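You operate a simulated robot arm through the tools that you are given. There is no shell and no other tool. Be economical: measure what you need, move in short steps, check, and stop when the job is done.

Carry out the task below with a simulated robot arm. There is one attempt and no reset: what you move stays moved.

TASK
Close the top cabinet drawer.
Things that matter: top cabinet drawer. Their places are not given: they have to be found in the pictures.

It is judged by the outcome, as a careful person would: the job done as asked, and still so three seconds after it is handed in. It fails if anything else is knocked over, pushed out of place, dropped, spilled or broken.

THE ROBOT
A 6-joint arm with a two-finger parallel gripper, fixed in place. Base frame: the origin is at the foot of the arm, x ahead of it, y to its left, z up. Lengths are in mm, angles in degrees, forces in N, time in s.
With the tool pointing down near the work surface it reaches from about 260 to 680 mm from the base axis. Its first joint turns from -66.0 to 66.0 degrees. Payload 2.9 kg.
Tool frame: the origin (TCP) lies between the finger pads and is the grasp point; the fingertips stand 30 mm ahead of it; z points along the fingers, y is the line along which they close. The gripper opens to 110 mm. The fingers are 20 mm wide and 10 mm thick; the gripper's body (48 by 112 mm) begins 55 mm behind the TCP.
Orientation is that of the tool frame in the base frame, as a unit quaternion [w, x, y, z]. With the fingers straight down and closing along the base's y, the tool's x points along the base's -x, its y along +y and its z along -z.

THE INTERFACE
- The arm moves only by the tool step_arm. Its argument "steps" is a list that holds one entry, the list of rows, each a list of 6 numbers: the shift along the base's x, y, z in mm, then the turn, a rotation vector about the base's x, y, z in rad. In form: [[[dx, dy, dz, wx, wy, wz], ...]]. A call has 1 to 8 rows; each row shifts and turns the commanded pose from where the row before left it. "hand" is the finger opening in mm, from 0 to 110, set as the call begins (left out, the last holds). A row lasts 0.2 s, in which the tool goes at most 50 mm and 8.6 degrees; a call with a longer step from one row to the next is refused whole, and so is a gripper value outside its range. A pose out of reach is approached as far as the arm can. The call stops where the force on the tool passes 40 N (or 10 N more than at its start, if that is more) or the arm is blocked; 0.2 s more then pass. The fingers move at their own pace (about 108 mm/s each) and stop on an object; they squeeze with about 23 N. The grip force told is the motor's: it shows also when the fingers shut on nothing. Time passes only in rows, and 0.2 s behind the last, so rows that do not move let the fingers close. It gives the time, the measured TCP pose, the force on the tool (base axes), the opening and the grip force at its end, in the units of the frame above (readings bear some noise), and new pictures: "views" is both (left out), scene, wrist or none.
- Cameras (640 x 400 px; columns grow to the right, rows downward): "scene" is fixed at [59.6, 426.1, 1375.8]; the picture's right is [-0.88, -0.47, 0.00], its down [-0.31, 0.58, -0.75] and it looks along [0.35, -0.67, -0.66] (base axes); focal length 333 px, centre (320, 200). "wrist" rides on the gripper at [-36, 0, -57] in the tool frame; the picture's right is [0.00, -1.00, 0.00], its down [0.97, 0.00, -0.24] and it looks along [0.24, 0.00, 0.97] (tool axes); focal length 218 px, centre (320, 200).
- point_at(camera, pixels): for up to 12 pixels [column, row] of the newest picture of that camera ("zoom" is the newest enlarged one), the place [x, y, z] in the base frame of the surface seen there, good to about 2 mm. No time passes.
- zoom(camera, box): a new picture of the part [left, top, right, bottom] of that camera's present view, enlarged. No time passes.
- sign_off(): hands the job in; it is judged then, once.

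Work in short steps. Measure before you move; look again where a grasp or a placing could have gone wrong, and mend it. You have 60 turns and 120 pictures in all, the two below and enlarged ones among them. Open the gripper and draw the arm clear of the work before you hand the job in, unless the task says otherwise; then end with one line.

The tools are called after "Emit:" by a JSON object that holds its "fn" and its "kwargs". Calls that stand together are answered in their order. step_arm: Moves the arm, as the interface text tells. Its arguments: {"type":"object","properties":{"steps":{"type":"array","items":{"type":"array","items":{"type":"array","items":{"type":"number"}}}},"hand":{"type":"number"},"views":{"type":"string","enum":["both","scene","wrist","none"]}},"required":["steps"]} The other tools are called the same way: point_at (camera, pixels) gives the place of the surface under pixels of a picture; zoom (camera, box) takes an enlarged picture of a part of a camera's view; sign_off () hands the job in.

At the start:

```text
t: 0.0
tcp_pos: [254.2, -248.2, 1079.3]
tool_rot: [0.0, -0.001, 1.0, 0.0]
wrist_force: [0.1, 1.0, -0.6]
width: 109.9
grasp_force: 0.0
```

scene: 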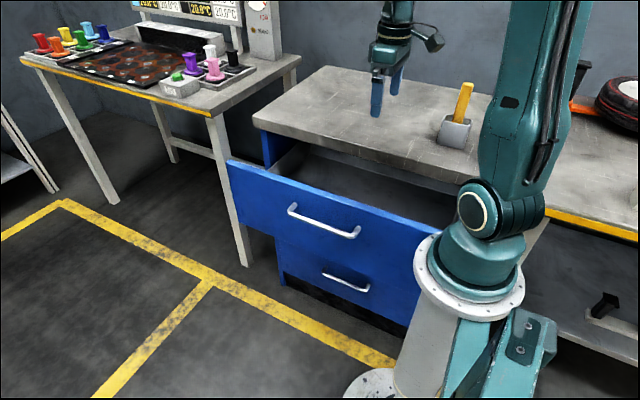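
wrist: 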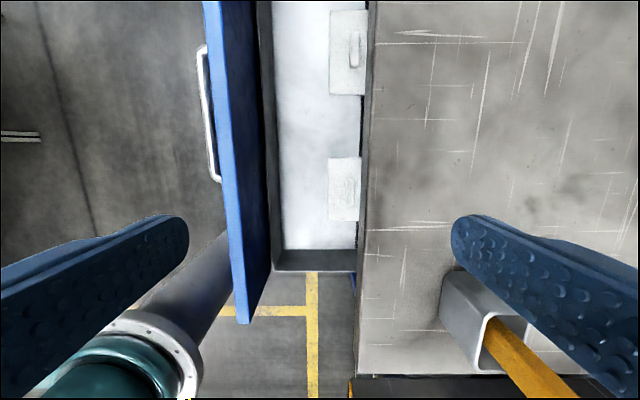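

The top drawer (scene about 230–430, 160–260) is open toward the camera. I measure its front, handle and the cabinet edge.

Emit:
{"fn": "point_at", "kwargs": {"camera": "scene", "pixels": [[232, 165], [260, 200], [295, 207], [325, 222], [355, 236], [390, 225], [400, 255], [262, 118], [350, 148], [325, 275], [270, 175], [460, 130]]}}

Emit:
{"fn": "point_at", "kwargs": {"camera": "wrist", "pixels": [[222, 100], [232, 200], [245, 310], [200, 100], [212, 175], [370, 100], [365, 250], [345, 50], [345, 190], [310, 150]]}}

```text
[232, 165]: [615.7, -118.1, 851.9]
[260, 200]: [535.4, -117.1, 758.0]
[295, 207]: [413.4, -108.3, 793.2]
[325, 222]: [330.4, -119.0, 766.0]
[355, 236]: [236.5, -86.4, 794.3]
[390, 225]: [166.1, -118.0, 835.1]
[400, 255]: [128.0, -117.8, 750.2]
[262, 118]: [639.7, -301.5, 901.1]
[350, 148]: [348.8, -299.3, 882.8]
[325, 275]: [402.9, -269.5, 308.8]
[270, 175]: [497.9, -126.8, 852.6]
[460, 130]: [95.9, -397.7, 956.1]
```

```text
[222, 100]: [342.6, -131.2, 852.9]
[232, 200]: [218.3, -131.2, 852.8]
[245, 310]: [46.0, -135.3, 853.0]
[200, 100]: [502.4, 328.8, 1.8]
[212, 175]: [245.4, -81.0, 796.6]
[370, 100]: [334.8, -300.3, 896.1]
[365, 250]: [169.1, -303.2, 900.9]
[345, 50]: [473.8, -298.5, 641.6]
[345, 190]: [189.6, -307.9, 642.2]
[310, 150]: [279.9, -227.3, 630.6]
```

The drawer front is at y≈-118, with the handle bar out to y≈-80 at z≈795 and x 236–413. The cabinet front is at y≈-300. I'll turn the gripper 90° so its slim side faces the cabinet, and move out in front of the handle while staying high.

Emit:
{"fn": "step_arm", "kwargs": {"steps": [[[9, 27, 0, 0, 0, 0.1428], [9, 27, 0, 0, 0, 0.1428], [9, 27, 0, 0, 0, 0.1428], [9, 27, 0, 0, 0, 0.1428], [9, 27, 0, 0, 0, 0.1428], [9, 27, 0, 0, 0, 0.1428], [9, 27, 0, 0, 0, 0.1428], [9, 27, 0, 0, 0, 0.1428]]], "hand": 0, "views": "none"}}

Emit:
{"fn": "step_arm", "kwargs": {"steps": [[[0, 0, 0, 0, 0, 0.1428], [0, 0, 0, 0, 0, 0.1428], [0, 0, 0, 0, 0, 0.1428], [0, 0, 0, 0, 0, 0]]]}}

```text
t: 1.8
tcp_pos: [325.9, -32.0, 1078.1]
tool_rot: [0.0, -0.541, 0.841, 0.0]
wrist_force: [0.2, 0.0, 0.1]
width: 0.1
grasp_force: 23.0
```

```text
t: 2.8
tcp_pos: [326.7, -33.2, 1079.5]
tool_rot: [0.0, 0.708, -0.706, 0.0]
wrist_force: [0.2, -0.6, 0.6]
width: 0.1
grasp_force: 23.3
```

scene: 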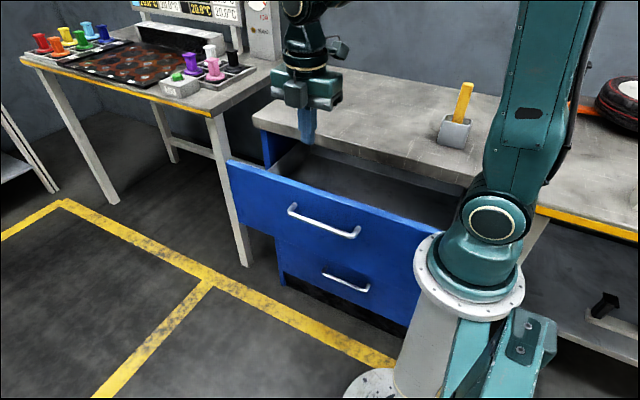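
wrist: 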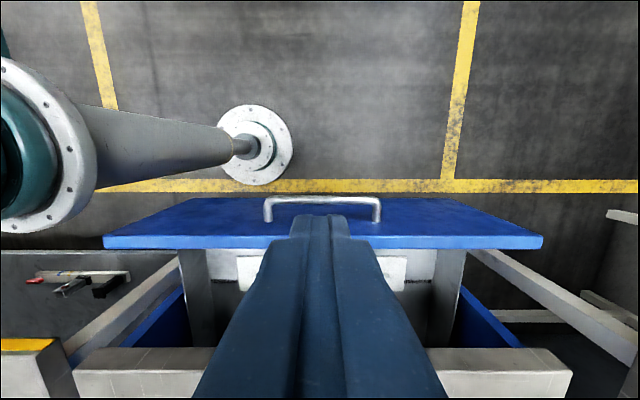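

The gripper is closed, turned, and about 37 mm in front of the handle. I descend so the fingertips reach just below handle height.

Emit:
{"fn": "step_arm", "kwargs": {"steps": [[[0, 0, -40, 0, 0, 0], [0, 0, -40, 0, 0, 0], [0, 0, -40, 0, 0, 0], [0, 0, -40, 0, 0, 0], [0, 0, -40, 0, 0, 0], [0, 0, -40, 0, 0, 0], [0, 0, -38, 0, 0, 0], [0, 0, 0, 0, 0, 0]]]}}

```text
t: 4.6
tcp_pos: [326.2, -32.2, 801.0]
tool_rot: [0.0, 0.708, -0.707, 0.0]
wrist_force: [0.0, 0.1, -0.7]
width: 0.2
grasp_force: 23.2
```

scene: 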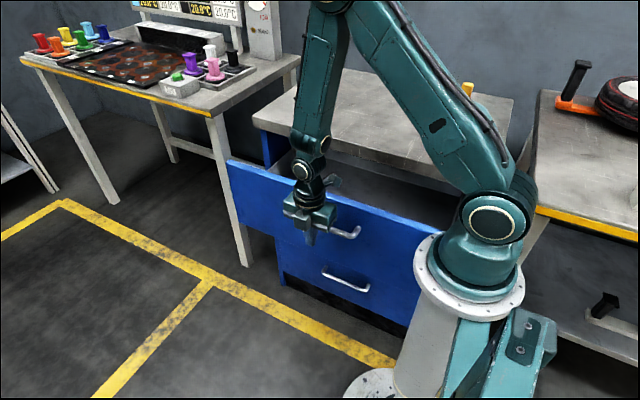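
wrist: 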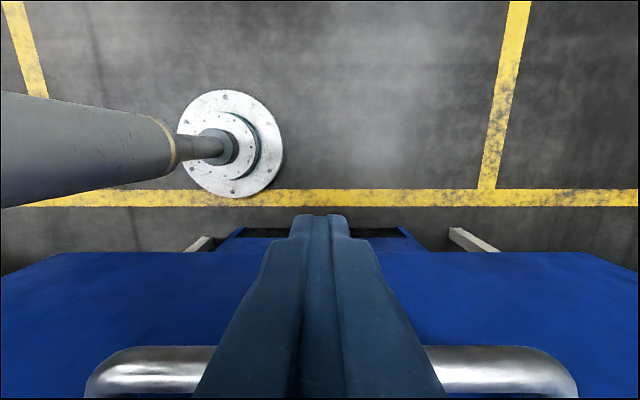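

The fingers are in front of the middle of the handle. I push slowly along -y.

Emit:
{"fn": "step_arm", "kwargs": {"steps": [[[0, -20, 0, 0, 0, 0], [0, -15, 0, 0, 0, 0], [0, -12, 0, 0, 0, 0], [0, -12, 0, 0, 0, 0], [0, -12, 0, 0, 0, 0], [0, -12, 0, 0, 0, 0], [0, -12, 0, 0, 0, 0], [0, -12, 0, 0, 0, 0]]]}}

```text
t: 6.4
tcp_pos: [325.8, -141.0, 801.9]
tool_rot: [0.0, -0.706, 0.708, 0.0]
wrist_force: [-0.1, 0.6, -0.9]
width: 0.3
grasp_force: 22.7
```

scene: 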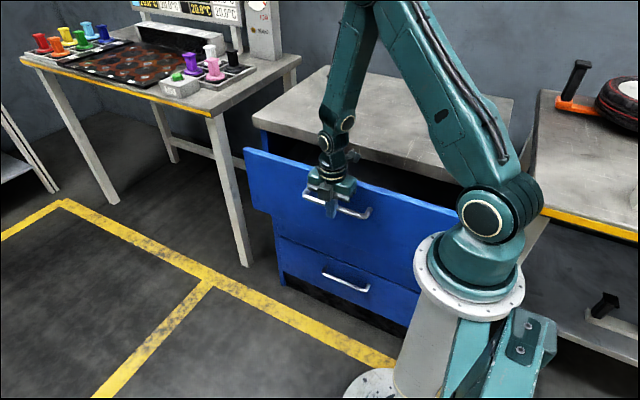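
wrist: 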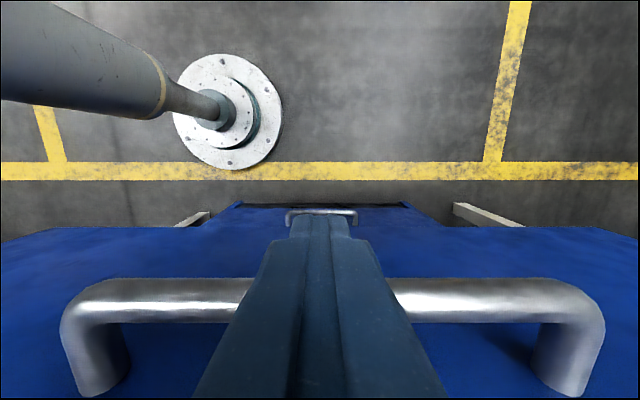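

The drawer is sliding in with little force. I check the lower drawer's front to predict where the top one will stop.

Emit:
{"fn": "point_at", "kwargs": {"camera": "scene", "pixels": [[300, 220], [260, 190], [285, 260], [320, 300], [370, 310], [345, 283]]}}

Emit:
{"fn": "step_arm", "kwargs": {"steps": [[[0, -12, 0, 0, 0, 0], [0, -12, 0, 0, 0, 0], [0, -12, 0, 0, 0, 0], [0, -12, 0, 0, 0, 0], [0, -10, 0, 0, 0, 0], [0, -10, 0, 0, 0, 0]]]}}

```text
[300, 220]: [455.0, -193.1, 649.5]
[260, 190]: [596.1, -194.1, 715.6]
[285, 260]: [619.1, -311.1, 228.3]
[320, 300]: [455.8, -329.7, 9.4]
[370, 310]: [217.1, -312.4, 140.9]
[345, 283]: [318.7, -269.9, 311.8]
```

```text
t: 7.8
tcp_pos: [325.6, -210.1, 801.3]
tool_rot: [-0.001, -0.707, 0.707, 0.0]
wrist_force: [0.6, 0.0, 0.3]
width: 0.1
grasp_force: 23.1
```

scene: 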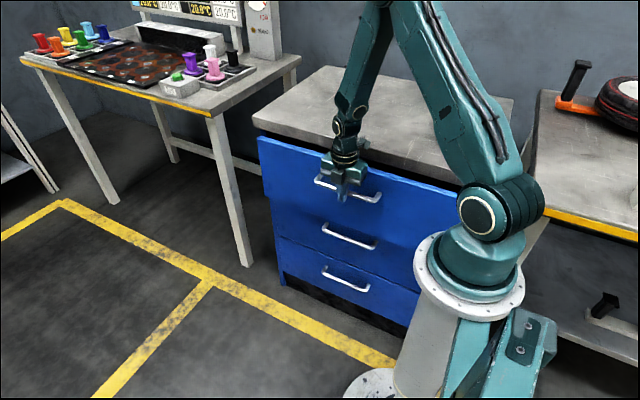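
wrist: 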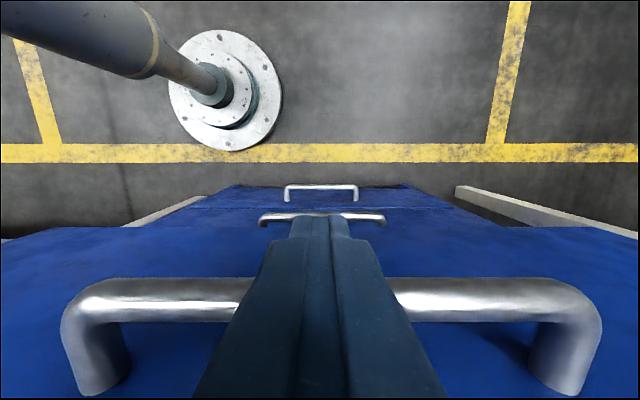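

The closed face should be at y≈-311, so TCP about -258. I keep pushing in small steps until it stops.

Emit:
{"fn": "step_arm", "kwargs": {"steps": [[[0, -10, 0, 0, 0, 0], [0, -10, 0, 0, 0, 0], [0, -10, 0, 0, 0, 0], [0, -8, 0, 0, 0, 0], [0, -5, 0, 0, 0, 0], [0, -4, 0, 0, 0, 0], [0, -3, 0, 0, 0, 0], [0, -3, 0, 0, 0, 0]]]}}

Emit:
{"fn": "point_at", "kwargs": {"camera": "scene", "pixels": [[300, 210], [300, 230], [290, 255], [310, 262]]}}

```text
t: 8.2
tcp_pos: [326.7, -209.9, 803.1]
tool_rot: [-0.003, 0.709, -0.705, -0.005]
wrist_force: [-3.4, 13.8, 13.7]
width: 0.0
grasp_force: 23.4
stopped in row 2: the force on the tool passed its limit (the readings are from after the stop); the commanded pose is now the measured one
```

scene: 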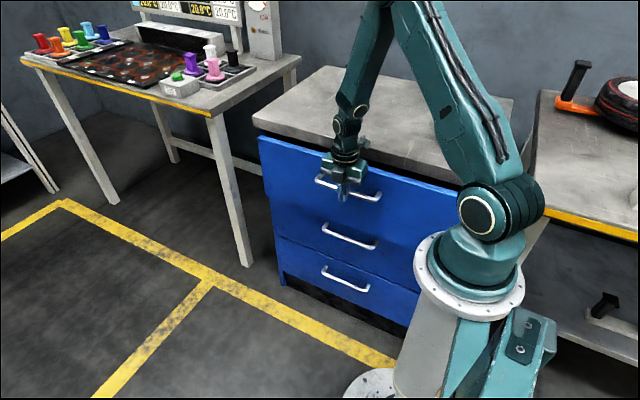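
wrist: 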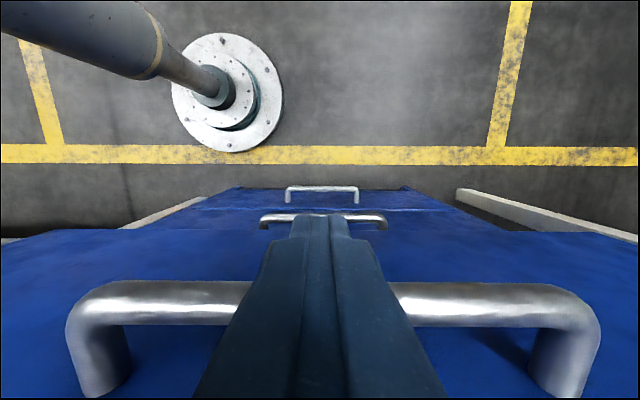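

```text
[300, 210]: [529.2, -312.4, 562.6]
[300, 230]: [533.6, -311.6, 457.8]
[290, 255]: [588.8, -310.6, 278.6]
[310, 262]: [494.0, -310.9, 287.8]
```

It stopped at y=-210 with the drawer not fully closed. I look closer to see what is touching.

Emit:
{"fn": "zoom", "kwargs": {"camera": "scene", "box": [250, 80, 450, 205]}}

```text
3.20 times, centred on (350, 142) of scene
```

zoom: 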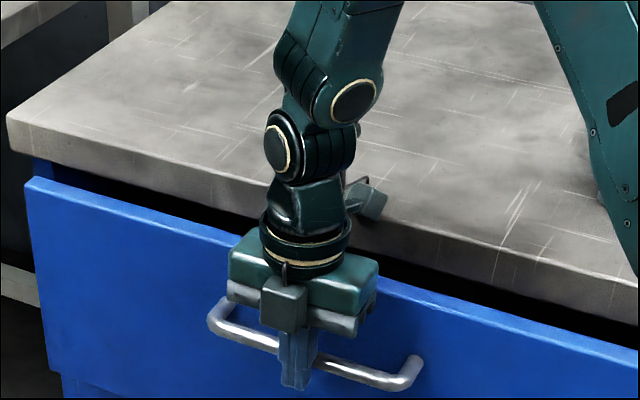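

A bracket on the -y side of the wrist is meeting the countertop edge. I back off, then tilt the tool 45° so the fingertips lead and push the drawer face above the handle.

Emit:
{"fn": "step_arm", "kwargs": {"steps": [[[0, 25, 0, 0, 0, 0], [0, 35, 0, 0, 0, 0], [0, 40, 15, -0.131, 0, 0], [0, 0, 15, -0.131, 0, 0], [0, 0, 14, -0.131, 0, 0], [0, 0, 0, -0.131, 0, 0], [0, 0, 0, -0.131, 0, 0], [0, 0, 0, -0.131, 0, 0]]]}}

Emit:
{"fn": "point_at", "kwargs": {"camera": "scene", "pixels": [[275, 150], [290, 160], [400, 195], [445, 195], [270, 135], [400, 173]]}}

```text
t: 10.0
tcp_pos: [326.6, -112.6, 845.8]
tool_rot: [0.27, 0.655, -0.654, 0.267]
wrist_force: [0.2, 0.0, -0.1]
width: 0.0
grasp_force: 23.1
```

scene: 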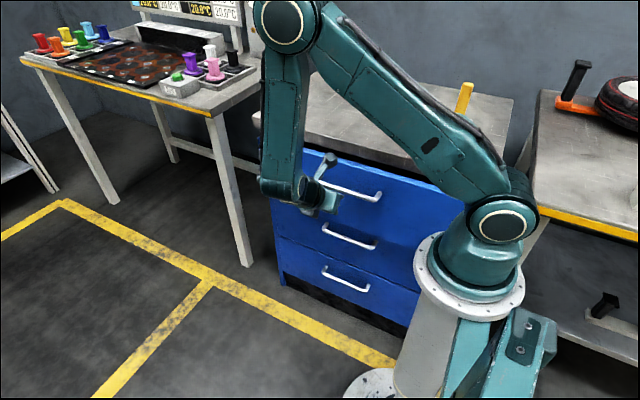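
wrist: 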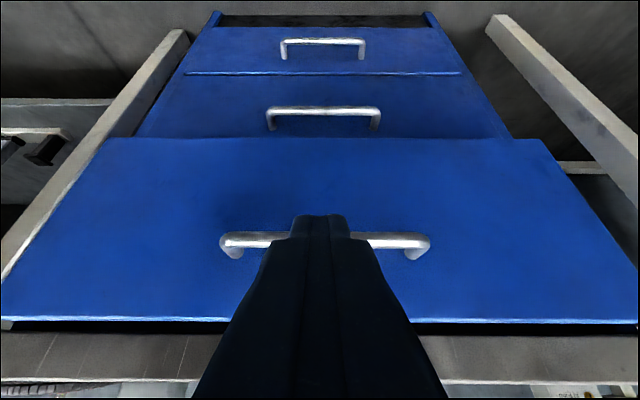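

```text
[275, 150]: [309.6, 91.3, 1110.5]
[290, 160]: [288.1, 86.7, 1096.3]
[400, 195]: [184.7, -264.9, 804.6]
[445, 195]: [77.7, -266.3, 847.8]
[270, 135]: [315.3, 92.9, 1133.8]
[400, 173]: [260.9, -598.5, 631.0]
```

The face is now at y≈-265 and the tilt is good. I approach with the tips above the handle, then push on slowly.

Emit:
{"fn": "step_arm", "kwargs": {"steps": [[[0, -30, 0, 0, 0, 0], [0, -30, 0, 0, 0, 0], [0, -30, 0, 0, 0, 0], [0, -20, 0, 0, 0, 0], [0, -10, 0, 0, 0, 0], [0, -10, 0, 0, 0, 0], [0, -8, 0, 0, 0, 0]]]}}

```text
t: 11.6
tcp_pos: [327.5, -249.3, 846.5]
tool_rot: [0.269, 0.656, -0.653, 0.266]
wrist_force: [0.0, -0.2, 0.9]
width: 0.0
grasp_force: 23.4
```

scene: 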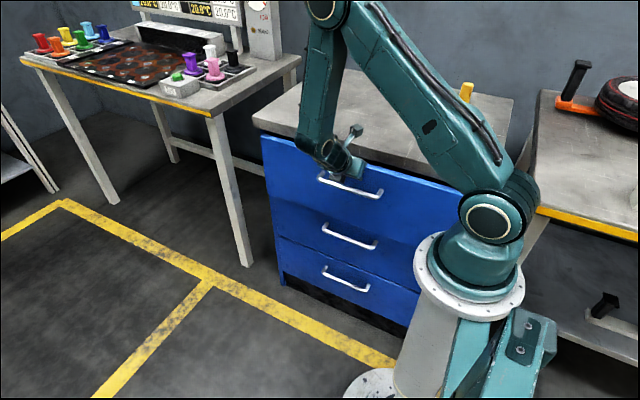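
wrist: 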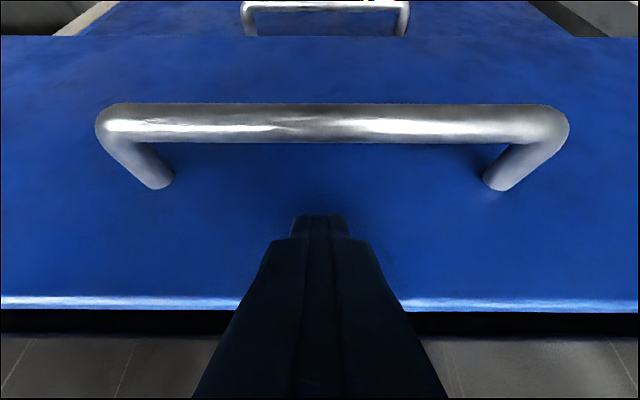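

The tips are on the face above the handle, and the way ahead looks clear. I push the remaining 30–40 mm.

Emit:
{"fn": "step_arm", "kwargs": {"steps": [[[0, -8, 0, 0, 0, 0], [0, -8, 0, 0, 0, 0], [0, -6, 0, 0, 0, 0], [0, -5, 0, 0, 0, 0], [0, -4, 0, 0, 0, 0], [0, -3, 0, 0, 0, 0], [0, -3, 0, 0, 0, 0], [0, -3, 0, 0, 0, 0]]]}}

Emit:
{"fn": "point_at", "kwargs": {"camera": "scene", "pixels": [[290, 170], [290, 200], [400, 210], [420, 200], [300, 262], [350, 262]]}}

```text
t: 13.4
tcp_pos: [326.4, -284.5, 844.9]
tool_rot: [0.267, 0.658, -0.653, 0.263]
wrist_force: [-1.2, 8.0, 3.2]
width: 0.0
grasp_force: 23.2
stopped in row 8: the force on the tool passed its limit (the readings are from after the stop); the commanded pose is now the measured one
```

scene: 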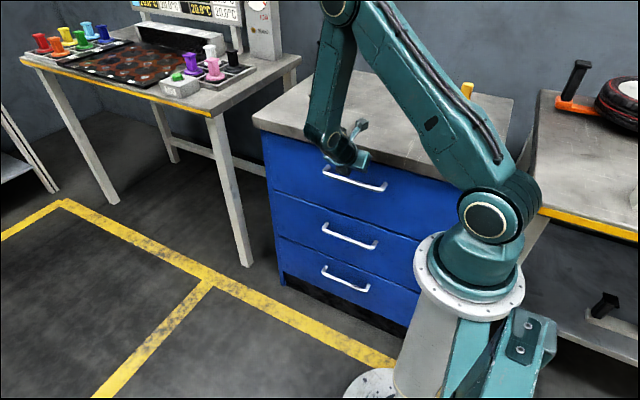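
wrist: 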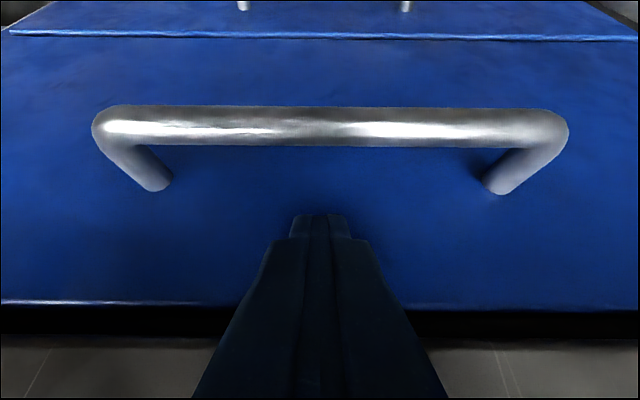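

```text
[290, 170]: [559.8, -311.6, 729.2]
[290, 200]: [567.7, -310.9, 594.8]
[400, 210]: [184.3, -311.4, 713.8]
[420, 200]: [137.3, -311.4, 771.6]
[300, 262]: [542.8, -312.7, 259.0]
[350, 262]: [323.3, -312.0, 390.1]
```

The top drawer face is at y≈-311.5, flush with the lower drawers, and the push met the stop. I draw back along +y, then open the gripper once clear.

Emit:
{"fn": "step_arm", "kwargs": {"steps": [[[0, 10, 0, 0, 0, 0], [0, 25, 0, 0, 0, 0], [0, 35, 0, 0, 0, 0], [0, 40, 0, 0, 0, 0], [0, 40, 0, 0, 0, 0], [0, 20, 30, 0, 0, 0], [0, 0, 40, 0, 0, 0], [0, 0, 0, 0, 0, 0]]], "views": "none"}}

Emit:
{"fn": "step_arm", "kwargs": {"steps": [[[0, 0, 20, 0, 0, 0], [0, 0, 0, 0, 0, 0], [0, 0, 0, 0, 0, 0], [0, 0, 0, 0, 0, 0]]], "hand": 100}}

Emit:
{"fn": "point_at", "kwargs": {"camera": "scene", "pixels": [[290, 200], [400, 210], [420, 200], [350, 262], [350, 210]]}}

```text
t: 15.2
tcp_pos: [326.5, -114.7, 913.3]
tool_rot: [0.267, 0.658, -0.653, 0.264]
wrist_force: [-0.4, 0.0, 0.6]
width: 0.0
grasp_force: 23.6
```

```text
t: 16.2
tcp_pos: [326.5, -114.0, 934.1]
tool_rot: [0.268, 0.658, -0.652, 0.264]
wrist_force: [-0.5, 0.6, 0.4]
width: 100.2
grasp_force: 0.0
```

scene: 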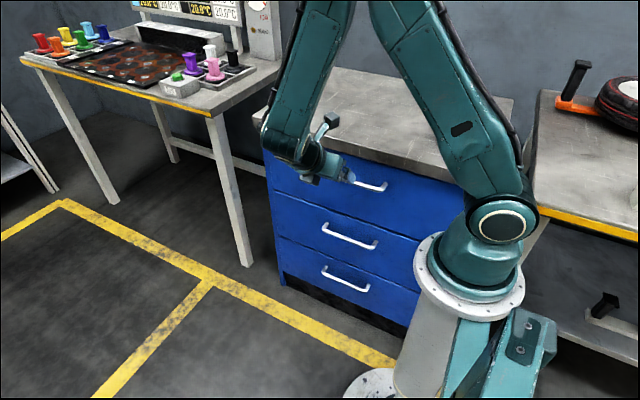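
wrist: 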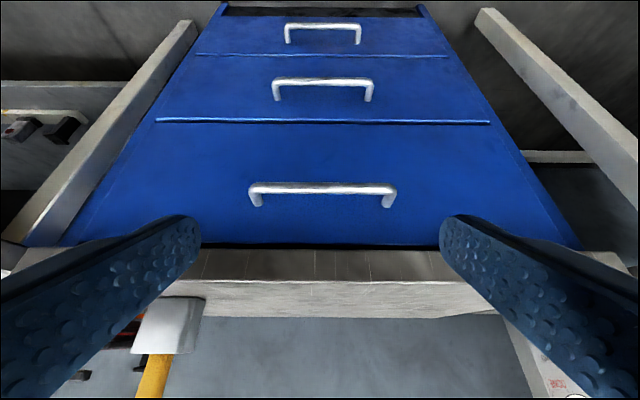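

```text
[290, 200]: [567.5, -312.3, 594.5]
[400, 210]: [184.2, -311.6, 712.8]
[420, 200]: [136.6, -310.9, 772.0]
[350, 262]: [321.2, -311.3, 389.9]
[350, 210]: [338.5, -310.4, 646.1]
```

The drawer stays closed, flush with the others. The mallet still stands, and the arm is clear with the gripper open.

Emit:
{"fn": "sign_off", "kwargs": {}}

```text
The job is handed in.
```

The top cabinet drawer is closed, flush with the two drawers below it, and the arm is clear with the gripper open. On the way, a wrist bracket briefly bumped the countertop edge; nothing looked displaced in the pictures afterwards.
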